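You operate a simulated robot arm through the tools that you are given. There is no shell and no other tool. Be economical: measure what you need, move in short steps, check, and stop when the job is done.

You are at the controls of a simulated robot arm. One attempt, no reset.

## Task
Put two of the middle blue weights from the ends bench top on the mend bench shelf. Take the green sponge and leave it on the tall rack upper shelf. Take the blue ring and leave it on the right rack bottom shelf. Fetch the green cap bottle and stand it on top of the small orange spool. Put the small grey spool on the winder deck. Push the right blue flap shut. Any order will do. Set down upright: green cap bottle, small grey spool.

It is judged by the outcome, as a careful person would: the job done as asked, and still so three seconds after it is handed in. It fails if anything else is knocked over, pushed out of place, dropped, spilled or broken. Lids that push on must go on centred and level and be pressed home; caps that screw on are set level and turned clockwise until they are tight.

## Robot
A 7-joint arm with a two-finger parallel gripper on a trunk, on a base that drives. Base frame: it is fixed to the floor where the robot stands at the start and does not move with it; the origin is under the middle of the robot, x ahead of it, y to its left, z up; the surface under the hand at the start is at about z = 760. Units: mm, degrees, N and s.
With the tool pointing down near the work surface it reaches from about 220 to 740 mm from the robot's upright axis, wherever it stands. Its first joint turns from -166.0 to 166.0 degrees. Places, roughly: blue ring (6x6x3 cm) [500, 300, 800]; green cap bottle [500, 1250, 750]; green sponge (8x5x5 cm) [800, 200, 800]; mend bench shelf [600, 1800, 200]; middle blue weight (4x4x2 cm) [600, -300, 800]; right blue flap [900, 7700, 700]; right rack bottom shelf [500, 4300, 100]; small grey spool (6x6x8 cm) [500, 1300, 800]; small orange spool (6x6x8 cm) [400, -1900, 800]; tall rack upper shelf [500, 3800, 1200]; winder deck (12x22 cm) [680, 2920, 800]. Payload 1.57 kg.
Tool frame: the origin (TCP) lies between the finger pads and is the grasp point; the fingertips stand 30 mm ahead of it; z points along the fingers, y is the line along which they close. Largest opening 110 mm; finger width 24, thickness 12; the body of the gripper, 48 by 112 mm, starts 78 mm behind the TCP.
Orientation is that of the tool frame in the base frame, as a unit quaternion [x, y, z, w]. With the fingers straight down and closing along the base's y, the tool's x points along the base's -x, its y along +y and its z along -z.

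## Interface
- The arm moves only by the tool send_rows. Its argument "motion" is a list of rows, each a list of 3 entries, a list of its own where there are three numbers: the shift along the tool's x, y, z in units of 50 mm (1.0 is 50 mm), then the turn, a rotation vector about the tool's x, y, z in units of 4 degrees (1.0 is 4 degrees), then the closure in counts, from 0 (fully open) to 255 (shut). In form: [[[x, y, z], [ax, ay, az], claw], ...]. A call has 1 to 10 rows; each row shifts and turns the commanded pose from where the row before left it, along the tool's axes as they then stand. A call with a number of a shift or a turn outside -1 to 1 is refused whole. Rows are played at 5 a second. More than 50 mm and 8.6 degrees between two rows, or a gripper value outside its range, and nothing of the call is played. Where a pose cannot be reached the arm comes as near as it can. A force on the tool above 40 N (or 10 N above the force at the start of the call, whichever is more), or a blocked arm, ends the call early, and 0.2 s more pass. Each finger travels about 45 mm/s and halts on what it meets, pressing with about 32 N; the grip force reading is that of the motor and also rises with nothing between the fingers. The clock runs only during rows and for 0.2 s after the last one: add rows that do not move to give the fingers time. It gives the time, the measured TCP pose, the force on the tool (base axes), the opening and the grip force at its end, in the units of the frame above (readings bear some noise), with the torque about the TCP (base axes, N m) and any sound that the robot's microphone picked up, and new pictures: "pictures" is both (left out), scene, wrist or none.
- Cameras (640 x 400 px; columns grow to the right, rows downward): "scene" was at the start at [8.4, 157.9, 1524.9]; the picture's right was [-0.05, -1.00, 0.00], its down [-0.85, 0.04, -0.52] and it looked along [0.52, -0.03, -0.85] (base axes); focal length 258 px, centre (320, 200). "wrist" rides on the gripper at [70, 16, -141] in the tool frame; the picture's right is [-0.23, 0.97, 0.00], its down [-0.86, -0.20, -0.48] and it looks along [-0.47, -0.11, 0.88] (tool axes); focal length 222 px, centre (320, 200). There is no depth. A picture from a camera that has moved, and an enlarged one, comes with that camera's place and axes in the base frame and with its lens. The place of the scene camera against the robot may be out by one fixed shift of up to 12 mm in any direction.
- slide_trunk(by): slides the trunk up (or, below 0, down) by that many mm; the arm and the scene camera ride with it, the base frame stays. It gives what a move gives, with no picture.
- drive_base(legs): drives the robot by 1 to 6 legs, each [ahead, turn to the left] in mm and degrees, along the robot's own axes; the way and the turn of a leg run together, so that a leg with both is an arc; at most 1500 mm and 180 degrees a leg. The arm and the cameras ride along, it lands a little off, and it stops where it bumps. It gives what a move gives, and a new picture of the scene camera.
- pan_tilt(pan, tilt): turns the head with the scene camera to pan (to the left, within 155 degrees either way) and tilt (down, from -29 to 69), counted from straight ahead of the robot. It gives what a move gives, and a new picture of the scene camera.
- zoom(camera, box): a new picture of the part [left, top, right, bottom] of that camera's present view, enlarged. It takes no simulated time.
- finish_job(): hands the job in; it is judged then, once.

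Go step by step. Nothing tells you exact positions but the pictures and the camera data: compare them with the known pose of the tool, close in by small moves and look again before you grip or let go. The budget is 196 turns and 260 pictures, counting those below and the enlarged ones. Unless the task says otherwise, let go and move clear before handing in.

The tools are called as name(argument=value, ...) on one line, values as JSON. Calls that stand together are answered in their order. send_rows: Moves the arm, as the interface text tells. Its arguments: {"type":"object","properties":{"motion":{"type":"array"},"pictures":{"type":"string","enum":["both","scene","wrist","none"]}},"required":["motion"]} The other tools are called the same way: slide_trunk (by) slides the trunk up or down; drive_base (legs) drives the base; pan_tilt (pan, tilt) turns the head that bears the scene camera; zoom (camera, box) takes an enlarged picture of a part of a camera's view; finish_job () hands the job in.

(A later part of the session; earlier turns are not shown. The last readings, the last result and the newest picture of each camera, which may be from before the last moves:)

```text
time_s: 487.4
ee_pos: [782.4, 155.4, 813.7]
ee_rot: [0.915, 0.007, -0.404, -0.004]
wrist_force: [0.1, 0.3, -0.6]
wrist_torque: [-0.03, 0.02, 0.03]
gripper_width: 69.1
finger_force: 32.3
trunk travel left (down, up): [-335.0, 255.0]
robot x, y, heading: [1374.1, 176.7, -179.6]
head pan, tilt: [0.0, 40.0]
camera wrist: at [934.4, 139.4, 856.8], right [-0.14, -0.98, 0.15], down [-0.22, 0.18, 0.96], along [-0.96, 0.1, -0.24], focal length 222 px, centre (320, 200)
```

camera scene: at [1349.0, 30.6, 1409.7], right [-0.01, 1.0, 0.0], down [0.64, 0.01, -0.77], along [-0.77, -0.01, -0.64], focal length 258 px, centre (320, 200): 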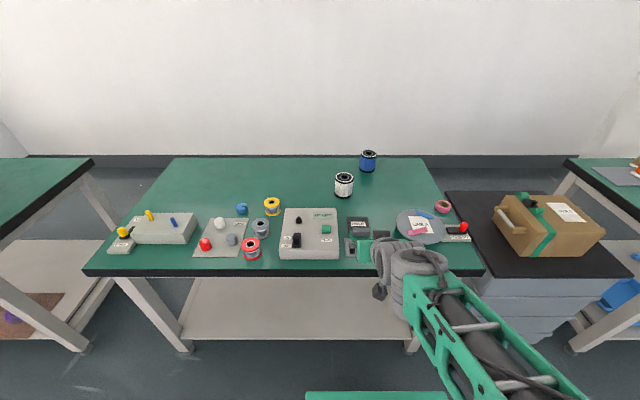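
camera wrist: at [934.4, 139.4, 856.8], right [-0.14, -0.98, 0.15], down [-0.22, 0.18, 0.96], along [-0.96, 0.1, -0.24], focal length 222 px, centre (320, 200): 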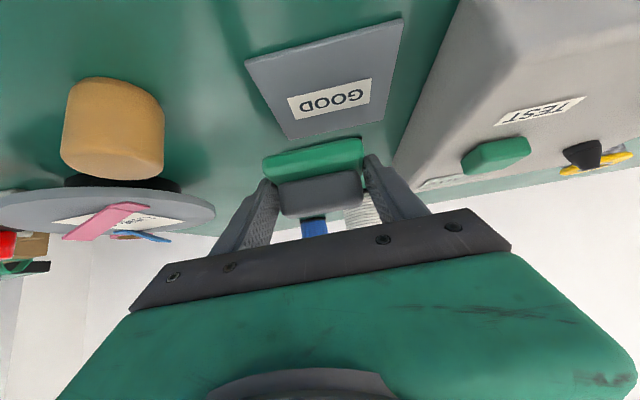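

Sponge held. Lift and drive up the aisle to the tall rack.

send_rows(motion=[[[-0.4, 0, -0.36], [0, 0, 0], 255], [[-0.5, 0, -0.45], [0, 0, 0], 255], [[-0.5, 0, -0.45], [0, 0, 0], 255], [[0.54, 0, -0.59], [0, 0, 0], 255], [[0.54, 0, -0.59], [0, 0, 0], 255], [[0.3, 0, -0.33], [0, 0, 0], 255], [[0, 0, 0], [0, 0, 0], 255]], pictures="none")

drive_base(legs=[[-320, 0], [0, -90], [1500, 0], [1500, 0], [620, 0], [0, 90]])

pan_tilt(pan=0, tilt=25)

```text
time_s: 489.0
ee_pos: [885.1, 156.9, 908.8]
ee_rot: [0.914, 0.008, -0.405, -0.004]
wrist_force: [-0.2, 0.1, 0.1]
wrist_torque: [0.0, -0.01, 0.02]
gripper_width: 68.8
finger_force: 31.7
trunk travel left (down, up): [-335.0, 255.0]
robot x, y, heading: [1372.6, 180.8, -179.5]
head pan, tilt: [0.0, 40.0]
```

```text
time_s: 516.1
ee_pos: [1155.6, 3840.8, 908.5]
ee_rot: [0.914, -0.003, -0.405, -0.009]
wrist_force: [0.4, 0.1, -0.9]
wrist_torque: [-0.02, 0.0, 0.01]
gripper_width: 68.7
finger_force: 32.2
trunk travel left (down, up): [-335.0, 255.0]
robot x, y, heading: [1644.7, 3852.6, 178.9]
head pan, tilt: [0.0, 40.0]
camera scene: at [1615.9, 3703.9, 1409.7], right [0.02, 1.0, 0.0], down [0.64, -0.01, -0.77], along [-0.77, 0.01, -0.64], focal length 258 px, centre (320, 200)
```

scene: 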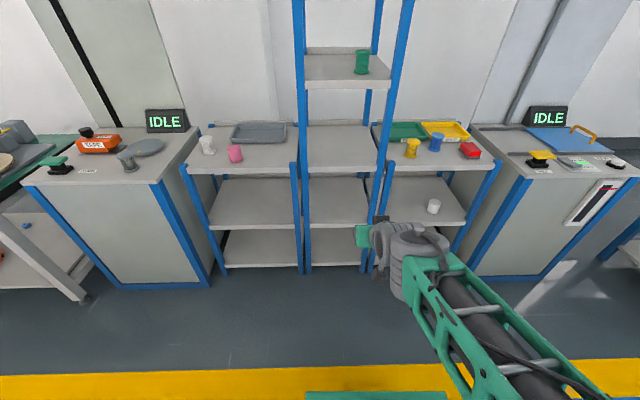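

```text
time_s: 516.8
ee_pos: [1156.6, 3841.3, 909.0]
ee_rot: [0.914, -0.004, -0.405, -0.01]
wrist_force: [-0.4, 0.5, -0.2]
wrist_torque: [0.0, 0.01, 0.03]
gripper_width: 68.9
finger_force: 32.1
trunk travel left (down, up): [-335.0, 255.0]
robot x, y, heading: [1644.4, 3852.5, 179.0]
head pan, tilt: [0.0, 25.0]
camera scene: at [1608.8, 3704.0, 1433.0], right [0.02, 1.0, 0.0], down [0.42, -0.01, -0.91], along [-0.91, 0.02, -0.42], focal length 258 px, centre (320, 200)
```

scene: 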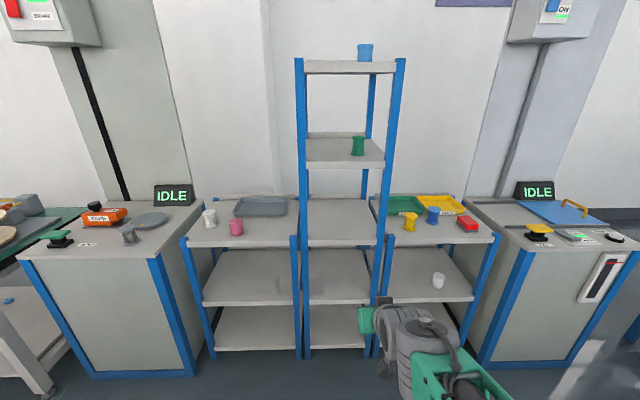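

The upper shelf (with the green cup) is at z≈1155. I'll raise the trunk and approach at y≈3790, clear of the cup.

slide_trunk(by=250)

send_rows(motion=[[[-0.5, 0.4, -0.45], [0, 0, 0], 255], [[-0.4, 0.6, -0.36], [0, 0, 0], 255], [[0, 0, 0], [0, 0, 0], 255]], pictures="none")

drive_base(legs=[[0, 1], [310, 0]])

pan_tilt(pan=0, tilt=40)

```text
time_s: 519.4
ee_pos: [1155.2, 3842.0, 1158.9]
ee_rot: [0.914, -0.004, -0.405, -0.01]
wrist_force: [0.8, -0.4, -0.8]
wrist_torque: [-0.02, 0.03, 0.02]
gripper_width: 68.8
finger_force: 32.3
trunk travel left (down, up): [-585.0, 5.0]
robot x, y, heading: [1645.3, 3850.5, 179.1]
head pan, tilt: [0.0, 25.0]
```

```text
time_s: 520.2
ee_pos: [1155.9, 3792.1, 1218.6]
ee_rot: [0.914, -0.005, -0.405, -0.011]
wrist_force: [0.4, 0.6, -0.9]
wrist_torque: [-0.02, 0.01, 0.03]
gripper_width: 68.9
finger_force: 32.4
trunk travel left (down, up): [-585.0, 5.0]
robot x, y, heading: [1639.5, 3851.0, 179.1]
head pan, tilt: [0.0, 25.0]
```

```text
time_s: 522.6
ee_pos: [847.0, 3784.2, 1217.9]
ee_rot: [0.915, 0.004, -0.403, -0.006]
wrist_force: [-0.9, 0.4, -1.5]
wrist_torque: [0.0, 0.02, -0.04]
gripper_width: 68.8
finger_force: 31.9
trunk travel left (down, up): [-585.0, 5.0]
robot x, y, heading: [1331.6, 3851.3, 179.7]
head pan, tilt: [0.0, 25.0]
camera scene: at [1301.8, 3703.7, 1683.0], right [0.0, 1.0, 0.0], down [0.42, 0.0, -0.91], along [-0.91, 0.0, -0.42], focal length 258 px, centre (320, 200)
```

scene: 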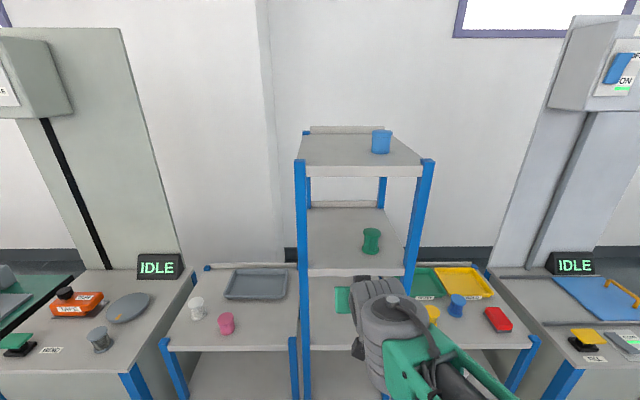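

```text
time_s: 523.4
ee_pos: [848.3, 3784.0, 1218.3]
ee_rot: [0.915, 0.004, -0.404, -0.007]
wrist_force: [-0.2, 0.5, -0.6]
wrist_torque: [-0.03, 0.03, 0.0]
gripper_width: 68.5
finger_force: 32.2
trunk travel left (down, up): [-585.0, 5.0]
robot x, y, heading: [1334.7, 3850.7, 179.9]
head pan, tilt: [0.0, 40.0]
camera scene: at [1309.6, 3703.7, 1659.8], right [0.0, 1.0, 0.0], down [0.64, 0.0, -0.77], along [-0.77, 0.0, -0.64], focal length 258 px, centre (320, 200)
```

scene: 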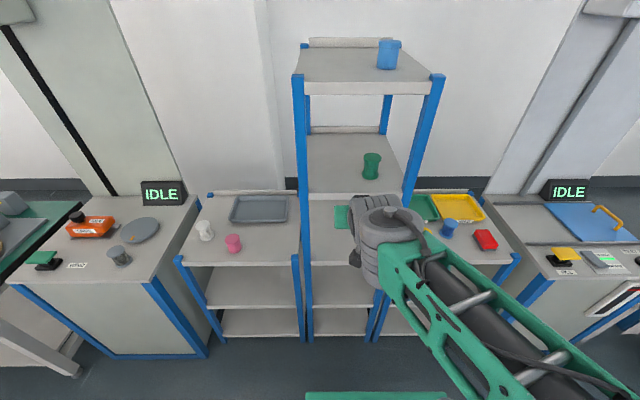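

zoom(camera="scene", box=[280, 120, 440, 240])

send_rows(motion=[[[0, 0, 0], [0, 0, 0], 255]], pictures="wrist")

```text
3.33 times, centred on (360, 180) of scene
camera zoom: at [1309.6, 3703.7, 1659.8], right [0.0, 1.0, 0.0], down [0.64, 0.0, -0.77], along [-0.77, 0.0, -0.64], focal length 861 px, centre (187, 267)
```

zoom: 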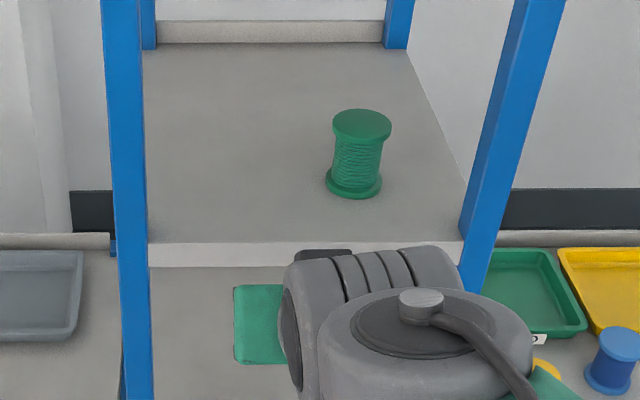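

```text
time_s: 523.8
ee_pos: [846.9, 3783.7, 1219.3]
ee_rot: [0.915, 0.005, -0.404, -0.005]
wrist_force: [-1.4, 0.3, -0.1]
wrist_torque: [-0.01, 0.02, -0.02]
gripper_width: 69.1
finger_force: 32.0
trunk travel left (down, up): [-585.0, 5.0]
robot x, y, heading: [1334.0, 3846.4, 179.8]
head pan, tilt: [0.0, 40.0]
camera wrist: at [999.9, 3765.9, 1261.3], right [-0.15, -0.98, 0.15], down [-0.22, 0.19, 0.96], along [-0.96, 0.11, -0.25], focal length 222 px, centre (320, 200)
```

wrist: 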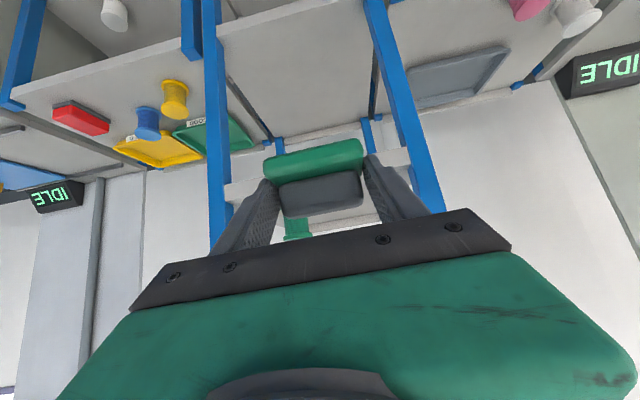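

Shelf edge is at x≈662, top z≈1147; the green cup is near [578,3876]. I'll drive nearer and reach in at y≈3765.

drive_base(legs=[[110, 0]])

send_rows(motion=[[[0, 0.4, 0], [0, 0, 0], 255], [[-0.5, 0, 0.55], [0, 0, 0], 255], [[-0.5, 0, 0.55], [0, 0, 0], 255], [[-0.5, 0, 0.55], [0, 0, 0], 255], [[0, 0, 0], [0, 0, 0], 255]], pictures="both")

zoom(camera="scene", box=[280, 120, 440, 240])

```text
time_s: 525.0
ee_pos: [738.5, 3783.7, 1218.2]
ee_rot: [0.915, 0.004, -0.404, -0.006]
wrist_force: [-0.8, 0.4, -0.8]
wrist_torque: [0.01, -0.02, 0.0]
gripper_width: 68.8
finger_force: 32.0
trunk travel left (down, up): [-585.0, 5.0]
robot x, y, heading: [1220.8, 3852.1, 179.8]
head pan, tilt: [0.0, 40.0]
camera scene: at [1198.5, 3704.0, 1659.7], right [0.0, 1.0, 0.0], down [0.64, 0.0, -0.77], along [-0.77, 0.0, -0.64], focal length 258 px, centre (320, 200)
```

scene: 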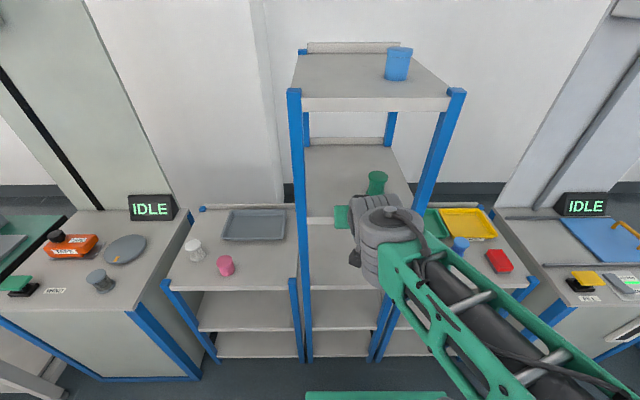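

```text
time_s: 526.2
ee_pos: [625.5, 3765.3, 1217.7]
ee_rot: [0.915, 0.003, -0.404, -0.006]
wrist_force: [-0.9, -1.1, 0.1]
wrist_torque: [-0.04, 0.02, 0.01]
gripper_width: 68.7
finger_force: 31.7
trunk travel left (down, up): [-585.0, 5.0]
robot x, y, heading: [1230.7, 3852.2, 179.9]
head pan, tilt: [0.0, 40.0]
camera scene: at [1199.7, 3704.0, 1659.7], right [0.0, 1.0, 0.0], down [0.64, 0.0, -0.77], along [-0.77, 0.0, -0.64], focal length 258 px, centre (320, 200)
camera wrist: at [777.0, 3746.5, 1261.1], right [-0.15, -0.98, 0.15], down [-0.22, 0.19, 0.96], along [-0.96, 0.11, -0.25], focal length 222 px, centre (320, 200)
```

scene: 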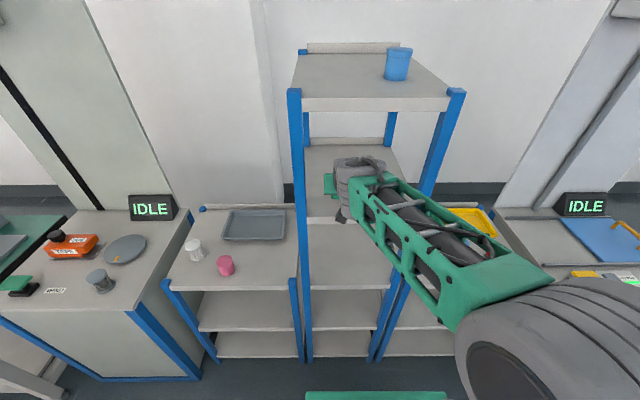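
wrist: 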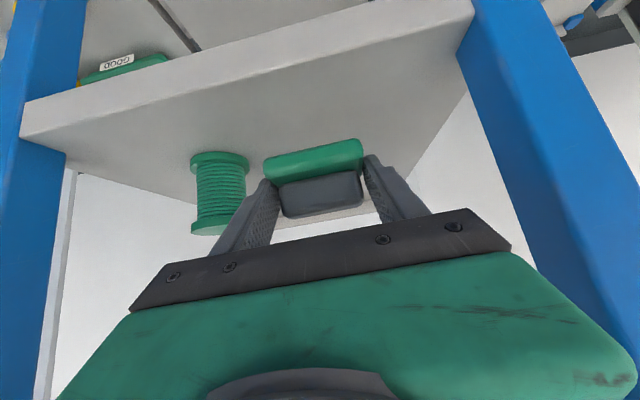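

```text
3.33 times, centred on (360, 180) of scene
camera zoom: at [1199.7, 3704.0, 1659.7], right [0.0, 1.0, 0.0], down [0.64, 0.0, -0.77], along [-0.77, 0.0, -0.64], focal length 861 px, centre (187, 267)
```

zoom: 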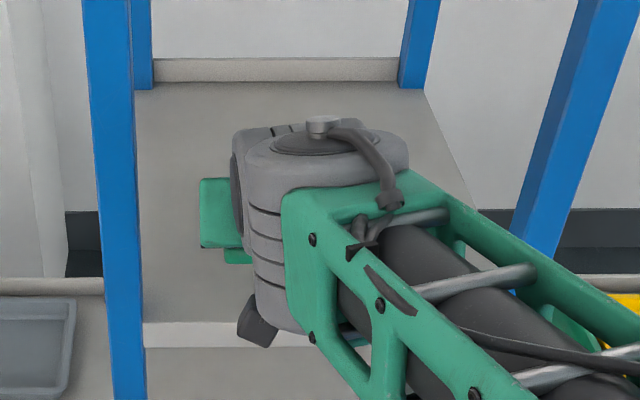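

send_rows(motion=[[[-0.4, 0, 0.44], [0, 0, 0], 255], [[0.15, 0, 0.135], [0, 0, 0], 255], [[0.15, 0, 0.135], [0, 0, 0], 255], [[0.1, 0, 0.09], [0, 0, 0], 255], [[0.05, 0, 0.045], [0, 0, 0], 255], [[0.05, 0, 0.045], [0, 0, 0], 255], [[0.05, 0, 0.045], [0, 0, 0], 255], [[0.05, 0, 0.045], [0, 0, 0], 255], [[0, 0, 0], [0, 0, 0], 255]], pictures="wrist")

```text
time_s: 528.2
ee_pos: [598.0, 3765.2, 1179.4]
ee_rot: [0.914, 0.002, -0.406, -0.006]
wrist_force: [0.2, 0.7, 7.9]
wrist_torque: [-0.33, 0.1, 0.1]
gripper_width: 68.7
finger_force: 32.0
trunk travel left (down, up): [-585.0, 5.0]
robot x, y, heading: [1224.4, 3850.3, 180.0]
head pan, tilt: [0.0, 40.0]
camera wrist: at [748.9, 3747.2, 1221.8], right [-0.15, -0.98, 0.16], down [-0.22, 0.19, 0.96], along [-0.96, 0.11, -0.24], focal length 222 px, centre (320, 200)
```

wrist: 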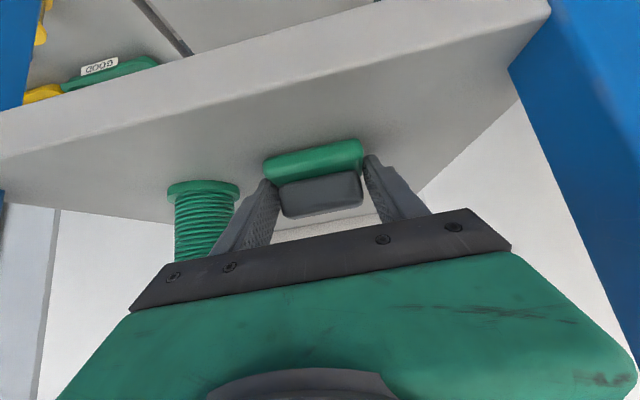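

Contact. Opening only to 88 mm so as not to touch the green spool, then backing out.

send_rows(motion=[[[0, 0, 0], [0, 0, 0], 75], [[0, 0, 0], [0, 0, 0], 60], [[0, 0, 0], [0, 0, 0], 55], [[0, 0, 0], [0, 0, 0], 55], [[-0.05, 0, -0.25], [0, 0, 0], 55], [[0, 0, -0.5], [0, 0, 0], 55], [[0.3, 0, -0.7], [0, 0, 0], 55], [[0.5, 0, -0.6], [0, 0, 0], 55], [[0.5, 0, -0.6], [0, 0, 0], 55], [[0, 0, 0], [0, 0, 0], 55]], pictures="both")

```text
time_s: 530.4
ee_pos: [739.8, 3765.6, 1221.8]
ee_rot: [0.915, 0.003, -0.404, -0.007]
wrist_force: [0.0, 0.8, 0.7]
wrist_torque: [0.02, 0.0, -0.03]
gripper_width: 86.1
finger_force: 0.0
trunk travel left (down, up): [-585.0, 5.0]
robot x, y, heading: [1225.6, 3850.9, 180.0]
head pan, tilt: [0.0, 40.0]
camera scene: at [1199.7, 3703.9, 1659.7], right [0.0, 1.0, 0.0], down [0.64, 0.0, -0.77], along [-0.77, 0.0, -0.64], focal length 258 px, centre (320, 200)
camera wrist: at [891.2, 3746.9, 1265.5], right [-0.15, -0.98, 0.15], down [-0.22, 0.19, 0.96], along [-0.96, 0.11, -0.25], focal length 222 px, centre (320, 200)
```

scene: 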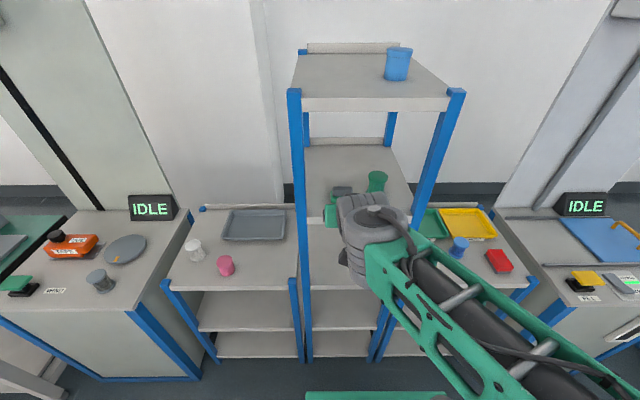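
wrist: 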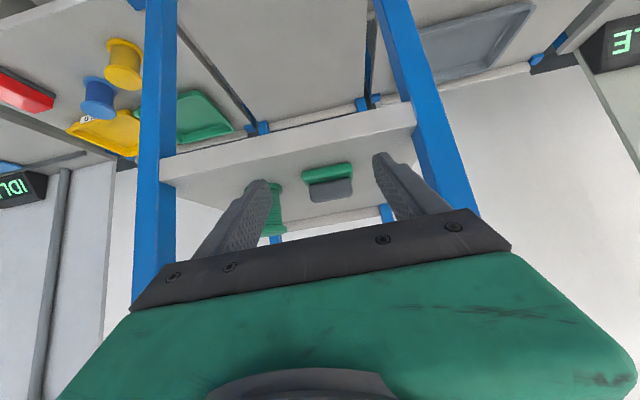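

Sponge is on the upper shelf. Last task: the flap. Driving up the aisle to it.

drive_base(legs=[[-470, 0], [0, -90], [1500, 0], [1500, 0], [500, 0], [0, 90]])

slide_trunk(by=-250)

pan_tilt(pan=0, tilt=35)

```text
time_s: 557.5
ee_pos: [1207.3, 7268.1, 1222.2]
ee_rot: [0.915, 0.005, -0.404, -0.005]
wrist_force: [0.8, 0.6, -0.3]
wrist_torque: [-0.01, 0.06, -0.03]
gripper_width: 86.2
finger_force: 0.1
trunk travel left (down, up): [-585.0, 5.0]
robot x, y, heading: [1691.7, 7357.3, -180.1]
head pan, tilt: [0.0, 40.0]
camera scene: at [1667.9, 7208.4, 1659.7], right [0.0, 1.0, 0.0], down [0.64, 0.0, -0.77], along [-0.77, 0.0, -0.64], focal length 258 px, centre (320, 200)
```

scene: 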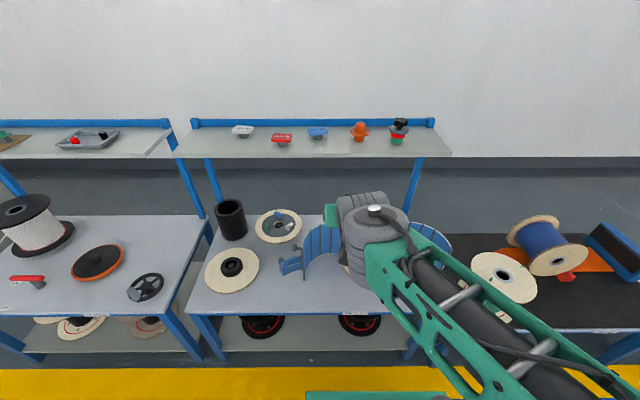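

```text
time_s: 560.0
ee_pos: [1207.8, 7267.5, 973.1]
ee_rot: [0.915, 0.004, -0.404, -0.006]
wrist_force: [-0.7, 0.5, 0.4]
wrist_torque: [0.01, -0.04, 0.0]
gripper_width: 86.1
finger_force: 0.0
trunk travel left (down, up): [-335.0, 255.0]
robot x, y, heading: [1693.3, 7354.7, -180.0]
head pan, tilt: [0.0, 40.0]
```

```text
time_s: 560.7
ee_pos: [1206.3, 7267.7, 972.6]
ee_rot: [0.914, 0.004, -0.405, -0.005]
wrist_force: [0.4, -1.0, -1.6]
wrist_torque: [0.01, -0.03, 0.03]
gripper_width: 86.4
finger_force: 0.1
trunk travel left (down, up): [-335.0, 255.0]
robot x, y, heading: [1691.3, 7356.8, -180.3]
head pan, tilt: [0.0, 35.0]
camera scene: at [1664.9, 7208.5, 1417.3], right [0.0, 1.0, 0.0], down [0.57, 0.0, -0.82], along [-0.82, 0.0, -0.57], focal length 258 px, centre (320, 200)
```

scene: 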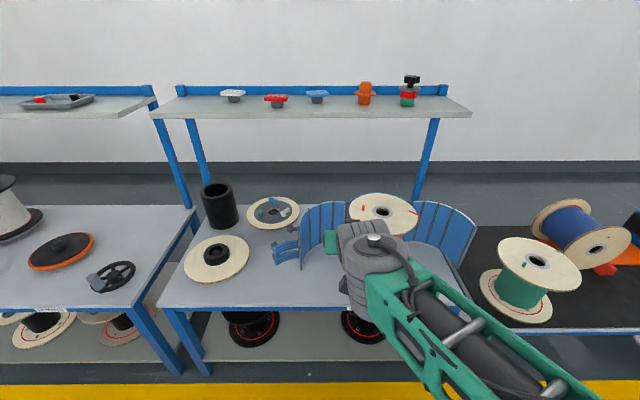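

The right flap is seen behind the arm. I'll swing the hand aside for a clear view.

send_rows(motion=[[[0, 0.9, 0], [0, 0, 0], 55], [[0, 0.9, 0], [0, 0, 0], 55], [[0, 0.9, 0], [0, 0, 0], 55], [[0, 0.9, 0], [0, 0, 0], 55], [[0, 0.9, 0], [0, 0, 0], 55], [[0, 0, 0], [0, 0, 0], 55]], pictures="none")

pan_tilt(pan=-15, tilt=35)

zoom(camera="scene", box=[180, 150, 420, 330])

```text
time_s: 562.1
ee_pos: [1206.9, 7042.9, 968.5]
ee_rot: [0.914, 0.005, -0.405, -0.006]
wrist_force: [0.2, -1.1, 0.3]
wrist_torque: [0.0, 0.01, 0.0]
gripper_width: 86.2
finger_force: 0.0
trunk travel left (down, up): [-335.0, 255.0]
robot x, y, heading: [1688.9, 7354.2, -179.9]
head pan, tilt: [0.0, 35.0]
```

```text
time_s: 562.9
ee_pos: [1207.3, 7043.0, 967.8]
ee_rot: [0.915, 0.005, -0.404, -0.005]
wrist_force: [0.7, -0.1, -0.1]
wrist_torque: [0.0, 0.0, -0.03]
gripper_width: 86.3
finger_force: 0.2
trunk travel left (down, up): [-335.0, 255.0]
robot x, y, heading: [1690.2, 7358.6, -179.9]
head pan, tilt: [-15.0, 35.0]
camera scene: at [1667.8, 7231.1, 1417.3], right [0.26, 0.97, 0.0], down [0.55, -0.15, -0.82], along [-0.79, 0.21, -0.57], focal length 258 px, centre (320, 200)
```

scene: 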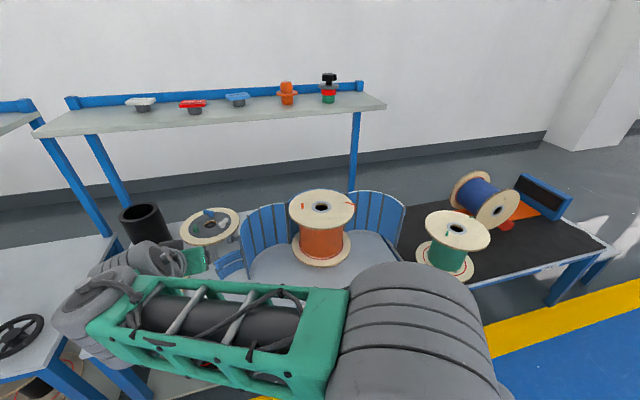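

```text
2.22 times, centred on (300, 240) of scene
camera zoom: at [1667.8, 7231.1, 1417.3], right [0.26, 0.97, 0.0], down [0.55, -0.15, -0.82], along [-0.79, 0.21, -0.57], focal length 574 px, centre (364, 111)
```

zoom: 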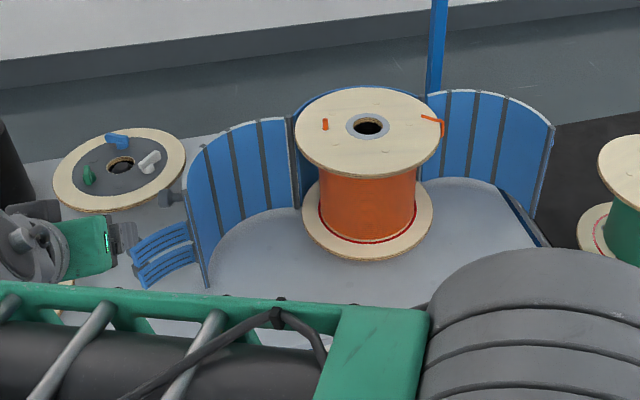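

The guard's hinge is near [822,7612] and the right flap's free end near [978,7767], top z≈820. I must get a closed gripper behind it and sweep it toward −y. First reposition the base.

drive_base(legs=[[0, -90], [260, 0], [0, 90], [150, 0]])

pan_tilt(pan=-5, tilt=45)

zoom(camera="scene", box=[220, 100, 460, 280])

```text
time_s: 573.4
ee_pos: [1059.5, 7296.8, 968.8]
ee_rot: [0.915, 0.009, -0.404, -0.003]
wrist_force: [-0.1, -0.4, -0.3]
wrist_torque: [0.0, -0.02, 0.0]
gripper_width: 86.2
finger_force: 0.1
trunk travel left (down, up): [-335.0, 255.0]
robot x, y, heading: [1543.7, 7611.0, -179.0]
head pan, tilt: [-15.0, 35.0]
camera scene: at [1518.3, 7489.2, 1417.3], right [0.25, 0.97, 0.0], down [0.56, -0.14, -0.82], along [-0.79, 0.2, -0.57], focal length 258 px, centre (320, 200)
```

scene: 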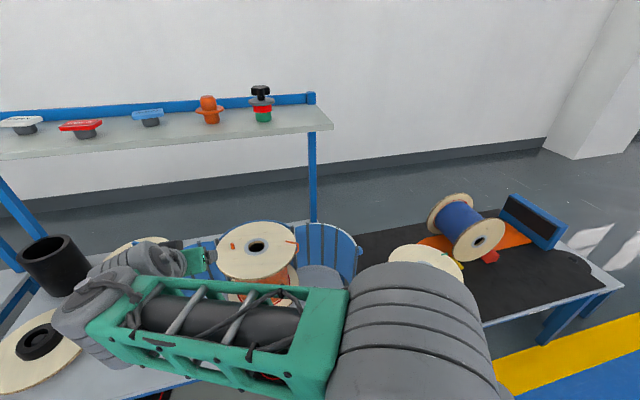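

```text
time_s: 574.1
ee_pos: [1058.7, 7297.6, 968.8]
ee_rot: [0.914, 0.009, -0.404, -0.003]
wrist_force: [-1.0, -0.3, -0.3]
wrist_torque: [0.0, -0.03, -0.01]
gripper_width: 86.3
finger_force: 0.0
trunk travel left (down, up): [-335.0, 255.0]
robot x, y, heading: [1544.5, 7617.7, -179.1]
head pan, tilt: [-5.0, 45.0]
camera scene: at [1522.3, 7473.6, 1402.5], right [0.08, 1.0, 0.0], down [0.7, -0.05, -0.71], along [-0.71, 0.05, -0.71], focal length 258 px, centre (320, 200)
```

scene: 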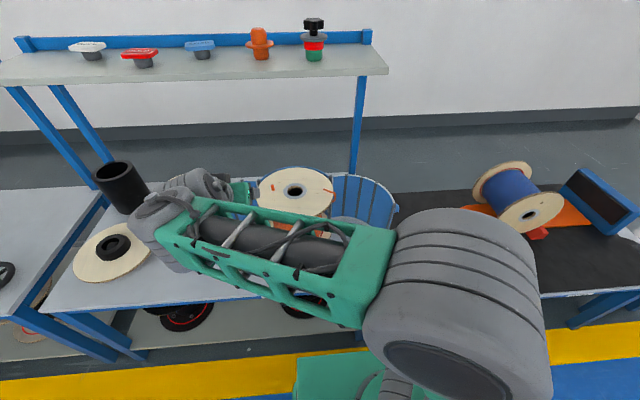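

```text
2.22 times, centred on (340, 190) of scene
camera zoom: at [1522.3, 7473.6, 1402.5], right [0.08, 1.0, 0.0], down [0.7, -0.05, -0.71], along [-0.71, 0.05, -0.71], focal length 574 px, centre (276, 222)
```

zoom: 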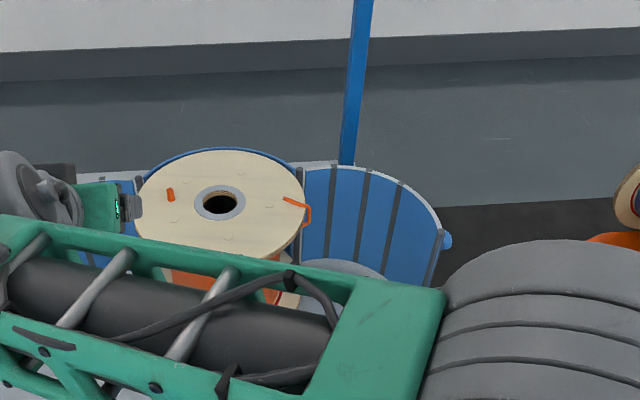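

I'll close the gripper, turn the tool near vertical, and carry it high over to behind the flap.

send_rows(motion=[[[0, 0, -0.3], [0, 1, 0], 255], [[0, 0, 0], [0, 1, 0], 255], [[0, 0, 0], [0, 1, 0], 255], [[0, 0, 0], [0, 1, 0], 255], [[0, 0, 0], [0, 1, 0], 255], [[0, 0, 0], [0, 1, 0], 255], [[0, 0, 0], [0, 1, 0], 255], [[0, 0, 0], [0, 1, 0], 255], [[0, 0, 0], [0, 0.6, 0], 255], [[0, 0, 0], [0, 0, 0], 255]], pictures="none")

```text
time_s: 576.3
ee_pos: [1071.0, 7296.9, 978.7]
ee_rot: [0.993, 0.008, -0.115, -0.006]
wrist_force: [-0.3, 0.1, 0.4]
wrist_torque: [0.0, 0.03, -0.01]
gripper_width: 0.0
finger_force: 21.8
trunk travel left (down, up): [-335.0, 255.0]
robot x, y, heading: [1545.2, 7611.7, -179.4]
head pan, tilt: [-5.0, 45.0]
```

send_rows(motion=[[[0, -0.95, 0], [0, 0, 0], 255], [[0, -0.95, 0], [0, 0, 0], 255], [[0, -0.95, 0], [0, 0, 0], 255], [[0, -0.95, 0], [0, 0, 0], 255], [[0, -0.95, 0], [0, 0, 0], 255], [[0, -0.95, 0], [0, 0, 0], 255], [[0, -0.95, 0], [0, 0, 0], 255], [[0, -0.95, 0], [0, 0, 0], 255], [[0, -0.95, 0], [0, 0, 0], 255], [[0, -0.95, 0], [0, 0, 0], 255]], pictures="none")

pan_tilt(pan=0, tilt=45)

zoom(camera="scene", box=[240, 130, 480, 310])

```text
time_s: 578.5
ee_pos: [1064.5, 7772.0, 985.8]
ee_rot: [0.993, 0.008, -0.116, -0.005]
wrist_force: [0.8, 0.7, 0.4]
wrist_torque: [0.01, -0.01, 0.0]
gripper_width: 0.0
finger_force: 21.9
trunk travel left (down, up): [-335.0, 255.0]
robot x, y, heading: [1543.0, 7615.6, -179.5]
head pan, tilt: [-5.0, 45.0]
```

```text
time_s: 579.2
ee_pos: [1064.0, 7772.0, 985.4]
ee_rot: [0.993, 0.008, -0.116, -0.006]
wrist_force: [-0.8, 0.9, -0.6]
wrist_torque: [-0.02, 0.01, -0.02]
gripper_width: 0.1
finger_force: 21.3
trunk travel left (down, up): [-335.0, 255.0]
robot x, y, heading: [1540.1, 7612.5, -179.2]
head pan, tilt: [0.0, 45.0]
camera scene: at [1522.1, 7466.6, 1402.5], right [-0.01, 1.0, 0.0], down [0.71, 0.01, -0.71], along [-0.71, -0.01, -0.71], focal length 258 px, centre (320, 200)
```

scene: 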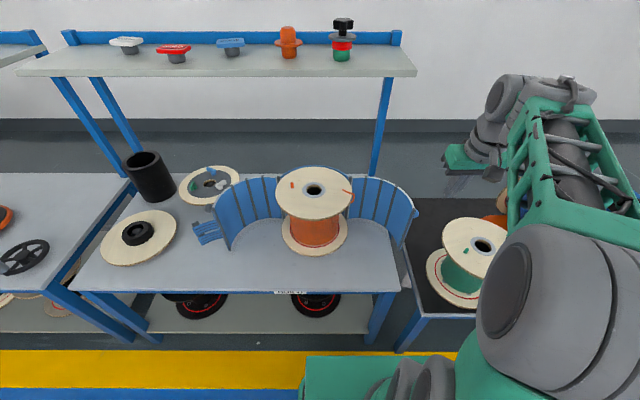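

```text
2.22 times, centred on (360, 220) of scene
camera zoom: at [1522.1, 7466.6, 1402.5], right [-0.01, 1.0, 0.0], down [0.71, 0.01, -0.71], along [-0.71, -0.01, -0.71], focal length 574 px, centre (231, 156)
```

zoom: 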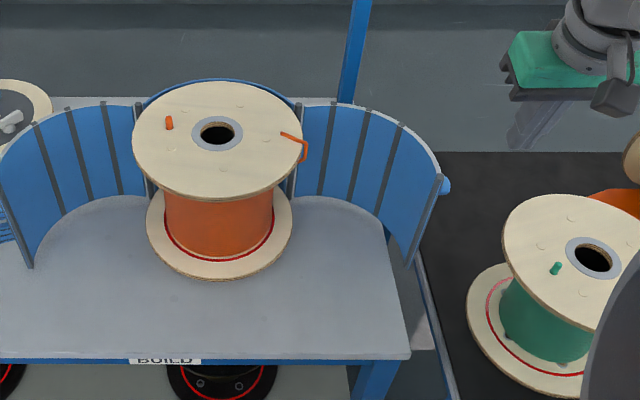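

Now I know: hinge [805,7568], flap end [972,7751], top z 808. Moving over behind the flap.

send_rows(motion=[[[-0.7, 0, 0.16], [0, 0, 0], 255], [[-0.9, 0, 0.2], [0, 0, 0], 255], [[-0.9, 0, 0.2], [0, 0, 0], 255], [[-0.3, 0, 0.07], [0, 0, 0], 255], [[0, 0, 0], [0, 0, 0], 255]], pictures="none")

slide_trunk(by=-110)

send_rows(motion=[[[0, 0, 0], [0, 0, 0], 255]], pictures="both")

zoom(camera="scene", box=[240, 80, 480, 260])

```text
time_s: 580.4
ee_pos: [920.1, 7768.5, 987.4]
ee_rot: [0.993, 0.009, -0.115, -0.005]
wrist_force: [-0.4, 0.2, 0.4]
wrist_torque: [0.02, 0.04, 0.01]
gripper_width: 0.1
finger_force: 21.5
trunk travel left (down, up): [-335.0, 255.0]
robot x, y, heading: [1539.3, 7614.1, -179.3]
head pan, tilt: [0.0, 45.0]
```

```text
time_s: 581.8
ee_pos: [920.8, 7768.8, 877.5]
ee_rot: [0.993, 0.007, -0.116, -0.006]
wrist_force: [0.3, 0.4, -0.4]
wrist_torque: [0.03, 0.02, 0.0]
gripper_width: 0.1
finger_force: 21.4
trunk travel left (down, up): [-225.0, 365.0]
robot x, y, heading: [1539.9, 7615.1, -179.4]
head pan, tilt: [0.0, 45.0]
```

```text
time_s: 582.2
ee_pos: [920.1, 7768.4, 876.7]
ee_rot: [0.993, 0.009, -0.116, -0.006]
wrist_force: [0.4, 0.3, -0.1]
wrist_torque: [0.02, 0.03, -0.03]
gripper_width: 0.0
finger_force: 21.5
trunk travel left (down, up): [-225.0, 365.0]
robot x, y, heading: [1540.9, 7612.5, -179.1]
head pan, tilt: [0.0, 45.0]
camera scene: at [1522.1, 7466.6, 1292.5], right [-0.01, 1.0, 0.0], down [0.71, 0.01, -0.71], along [-0.71, -0.01, -0.71], focal length 258 px, centre (320, 200)
camera wrist: at [1021.3, 7751.0, 997.8], right [-0.21, -0.98, 0.04], down [-0.73, 0.18, 0.66], along [-0.66, 0.11, -0.75], focal length 222 px, centre (320, 200)
```

scene: 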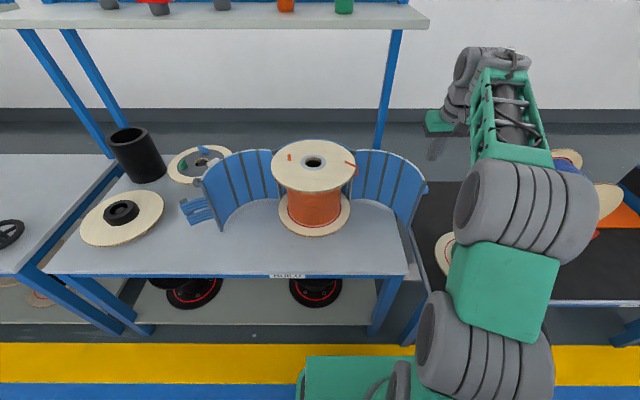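
wrist: 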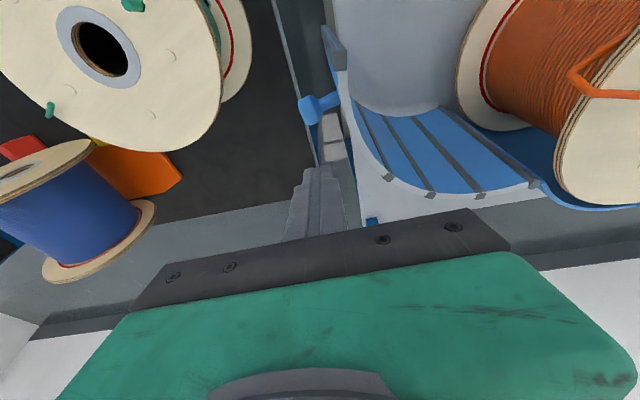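

```text
2.22 times, centred on (360, 170) of scene
camera zoom: at [1522.1, 7466.6, 1292.5], right [-0.01, 1.0, 0.0], down [0.71, 0.01, -0.71], along [-0.71, -0.01, -0.71], focal length 574 px, centre (231, 267)
```

zoom: 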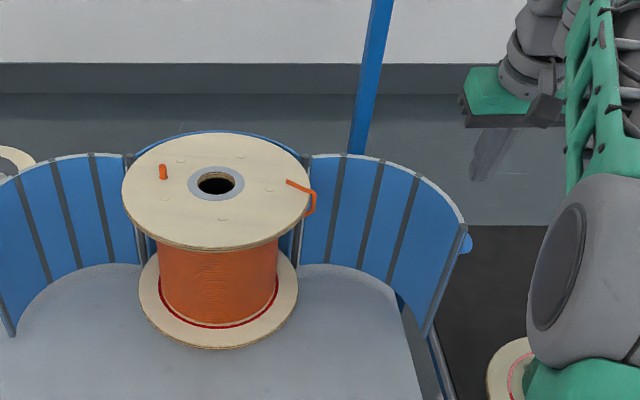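

The fingertips are about 40 mm outside the flap's outer face. Descending behind it.

send_rows(motion=[[[0.14, 0, 0.6], [0, 0, 0], 255], [[0.14, 0, 0.6], [0, 0, 0], 255], [[0.14, 0, 0.6], [0, 0, 0], 255], [[0, 0, 0], [0, 0, 0], 255]], pictures="wrist")

zoom(camera="scene", box=[240, 80, 480, 260])

```text
time_s: 583.2
ee_pos: [920.1, 7767.4, 784.1]
ee_rot: [0.993, 0.008, -0.115, -0.005]
wrist_force: [-0.6, -0.7, 1.2]
wrist_torque: [0.01, 0.01, 0.02]
gripper_width: 0.0
finger_force: 21.8
trunk travel left (down, up): [-225.0, 365.0]
robot x, y, heading: [1542.5, 7612.7, -179.1]
head pan, tilt: [0.0, 45.0]
camera wrist: at [1021.9, 7751.3, 905.1], right [-0.21, -0.98, 0.04], down [-0.73, 0.18, 0.66], along [-0.66, 0.11, -0.75], focal length 222 px, centre (320, 200)
```

wrist: 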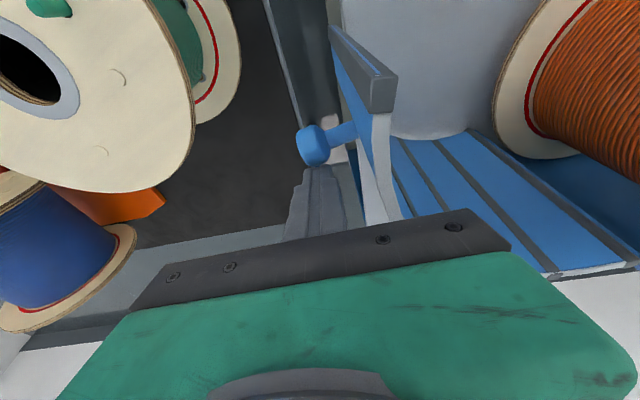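

```text
2.22 times, centred on (360, 170) of scene
camera zoom: at [1522.3, 7466.5, 1292.4], right [-0.01, 1.0, 0.0], down [0.71, 0.01, -0.71], along [-0.71, -0.01, -0.71], focal length 574 px, centre (231, 267)
```

zoom: 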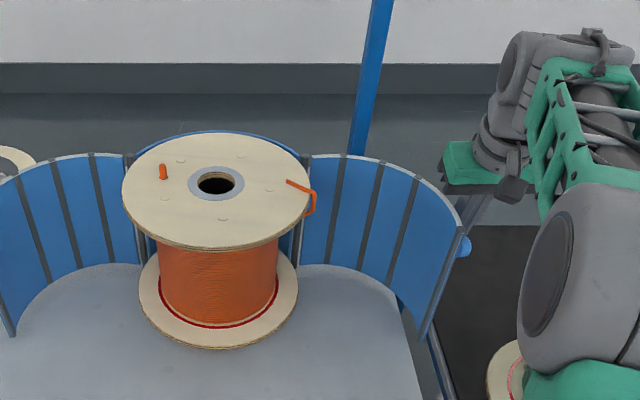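

Finger is behind the flap. I'll push it along its arc, first part.

send_rows(motion=[[[0.12, 0.32, -0.03], [0, 0, 0], 255], [[0.12, 0.32, -0.03], [0, 0, 0], 255], [[0.23, 0.22, -0.054], [0, 0, 0], 255], [[0.23, 0.22, -0.054], [0, 0, 0], 255], [[0.23, 0.22, -0.054], [0, 0, 0], 255], [[0.23, 0.22, -0.054], [0, 0, 0], 255], [[0, 0, 0], [0, 0, 0], 255]], pictures="wrist")

zoom(camera="scene", box=[240, 80, 480, 260])

```text
time_s: 584.8
ee_pos: [982.4, 7694.6, 782.0]
ee_rot: [0.993, 0.008, -0.116, -0.006]
wrist_force: [0.0, -0.2, 0.5]
wrist_torque: [0.04, 0.04, 0.0]
gripper_width: 0.0
finger_force: 21.0
trunk travel left (down, up): [-225.0, 365.0]
robot x, y, heading: [1540.2, 7612.3, -179.5]
head pan, tilt: [0.0, 45.0]
camera wrist: at [1082.3, 7676.9, 904.7], right [-0.21, -0.98, 0.04], down [-0.73, 0.18, 0.66], along [-0.66, 0.11, -0.75], focal length 222 px, centre (320, 200)
```

wrist: 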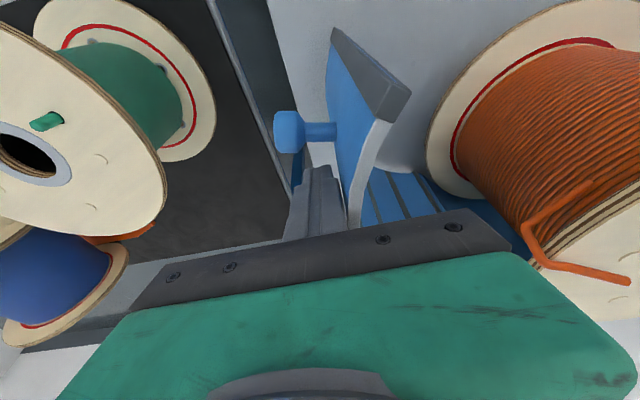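

```text
2.22 times, centred on (360, 170) of scene
camera zoom: at [1522.1, 7466.5, 1292.5], right [-0.01, 1.0, 0.0], down [0.71, 0.01, -0.71], along [-0.71, -0.01, -0.71], focal length 574 px, centre (231, 267)
```

zoom: 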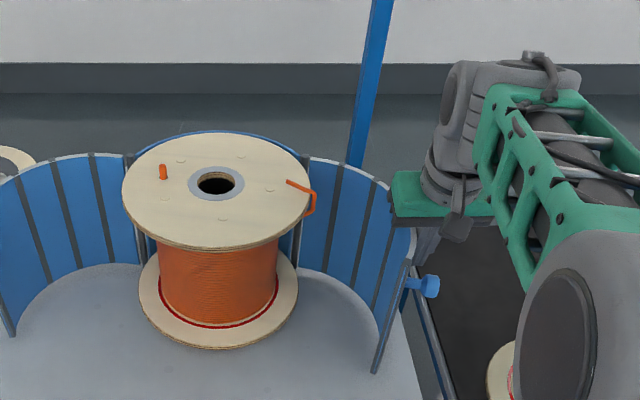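

The flap is swinging. Continuing along the arc.

send_rows(motion=[[[0.16, 0.245, -0.038], [0, 0, 0], 255], [[0.16, 0.245, -0.038], [0, 0, 0], 255], [[0.16, 0.245, -0.038], [0, 0, 0], 255], [[0.16, 0.245, -0.038], [0, 0, 0], 255], [[0.09, 0.28, -0.02], [0, 0, 0], 255], [[0.09, 0.28, -0.02], [0, 0, 0], 255], [[0.09, 0.28, -0.02], [0, 0, 0], 255], [[0.09, 0.28, -0.02], [0, 0, 0], 255], [[0, 0, 0], [0, 0, 0], 255]], pictures="wrist")

zoom(camera="scene", box=[240, 80, 480, 260])

```text
time_s: 586.8
ee_pos: [1033.6, 7589.5, 783.7]
ee_rot: [0.993, 0.007, -0.116, -0.007]
wrist_force: [-1.0, 0.1, -0.2]
wrist_torque: [-0.01, 0.0, 0.0]
gripper_width: 0.0
finger_force: 21.5
trunk travel left (down, up): [-225.0, 365.0]
robot x, y, heading: [1539.4, 7616.7, -178.7]
head pan, tilt: [0.0, 45.0]
camera wrist: at [1134.4, 7571.8, 903.9], right [-0.21, -0.98, 0.04], down [-0.73, 0.18, 0.66], along [-0.66, 0.11, -0.75], focal length 222 px, centre (320, 200)
```

wrist: 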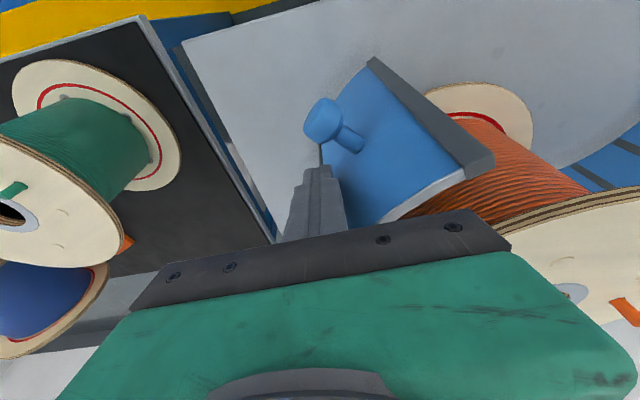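

```text
2.22 times, centred on (360, 170) of scene
camera zoom: at [1522.1, 7466.5, 1292.5], right [-0.01, 1.0, 0.0], down [0.71, 0.01, -0.71], along [-0.71, -0.01, -0.71], focal length 574 px, centre (231, 267)
```

zoom: 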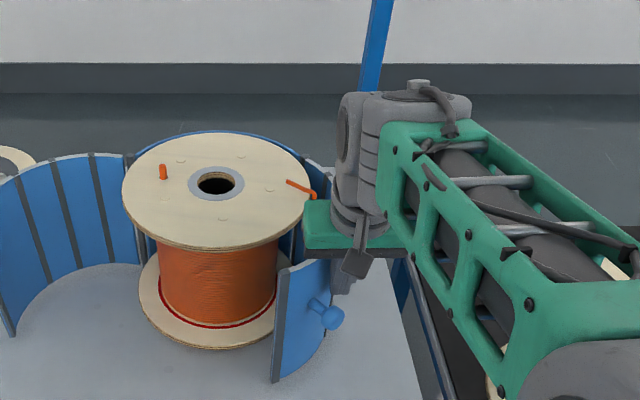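

The flap's end is now near its closed spot. I'll press on gently to find the stop.

send_rows(motion=[[[0.02, 0.2, 0], [0, 0, 0], 255], [[0.02, 0.2, 0], [0, 0, 0], 255], [[0, 0.2, 0], [0, 0, 0], 255], [[0, 0.2, 0], [0, 0, 0], 255], [[0, 0, 0], [0, 0, 0], 255]], pictures="wrist")

zoom(camera="scene", box=[240, 80, 480, 260])

```text
time_s: 588.0
ee_pos: [1035.7, 7549.6, 781.8]
ee_rot: [0.993, 0.008, -0.116, -0.006]
wrist_force: [0.1, -0.3, -0.7]
wrist_torque: [-0.01, 0.0, -0.02]
gripper_width: 0.1
finger_force: 21.7
trunk travel left (down, up): [-225.0, 365.0]
robot x, y, heading: [1544.0, 7611.2, -179.4]
head pan, tilt: [0.0, 45.0]
camera wrist: at [1137.0, 7532.4, 902.9], right [-0.21, -0.98, 0.04], down [-0.73, 0.18, 0.66], along [-0.66, 0.11, -0.75], focal length 222 px, centre (320, 200)
```

wrist: 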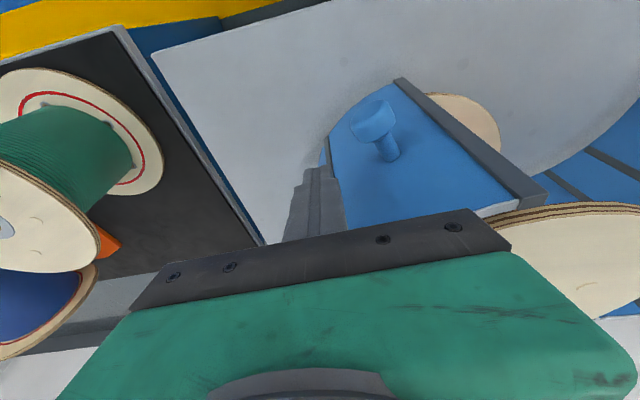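

```text
2.22 times, centred on (360, 170) of scene
camera zoom: at [1522.1, 7466.5, 1292.5], right [-0.01, 1.0, 0.0], down [0.71, 0.01, -0.71], along [-0.71, -0.01, -0.71], focal length 574 px, centre (231, 267)
```

zoom: 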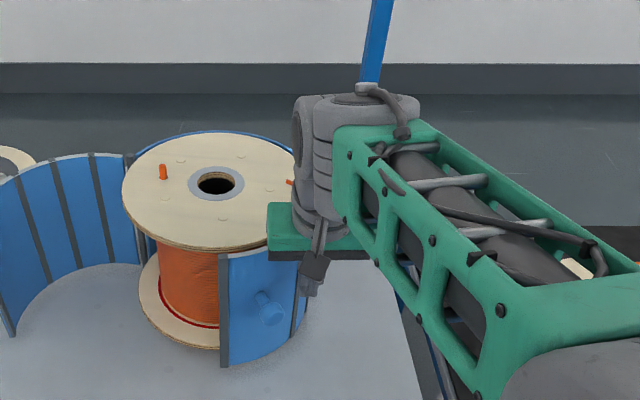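

send_rows(motion=[[[0, 0.12, 0], [0, 0, 0], 255], [[-0.01, 0.12, 0], [0, 0, 0], 255], [[-0.02, 0.12, 0], [0, 0, 0], 255], [[0, 0, 0], [0, 0, 0], 255]], pictures="wrist")

zoom(camera="scene", box=[240, 80, 480, 260])

```text
time_s: 589.0
ee_pos: [1034.6, 7531.9, 780.2]
ee_rot: [0.993, 0.007, -0.116, -0.006]
wrist_force: [0.3, -0.3, -0.6]
wrist_torque: [0.03, 0.0, 0.04]
gripper_width: 0.1
finger_force: 21.0
trunk travel left (down, up): [-225.0, 365.0]
robot x, y, heading: [1542.5, 7613.4, -179.2]
head pan, tilt: [0.0, 45.0]
camera wrist: at [1135.5, 7514.6, 902.5], right [-0.21, -0.98, 0.04], down [-0.73, 0.18, 0.66], along [-0.66, 0.11, -0.75], focal length 222 px, centre (320, 200)
```

wrist: 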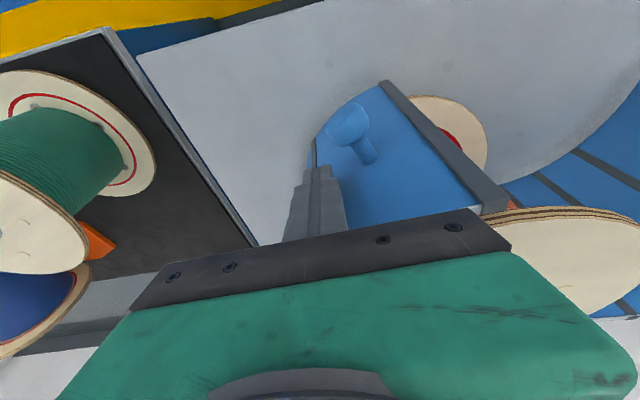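

```text
2.22 times, centred on (360, 170) of scene
camera zoom: at [1522.1, 7466.5, 1292.5], right [-0.01, 1.0, 0.0], down [0.71, 0.01, -0.71], along [-0.71, -0.01, -0.71], focal length 574 px, centre (231, 267)
```

zoom: 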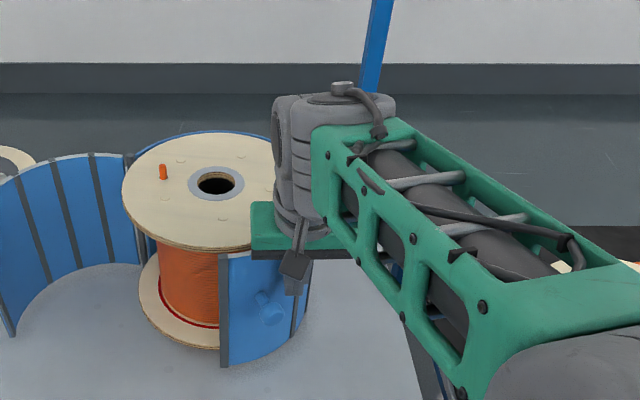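

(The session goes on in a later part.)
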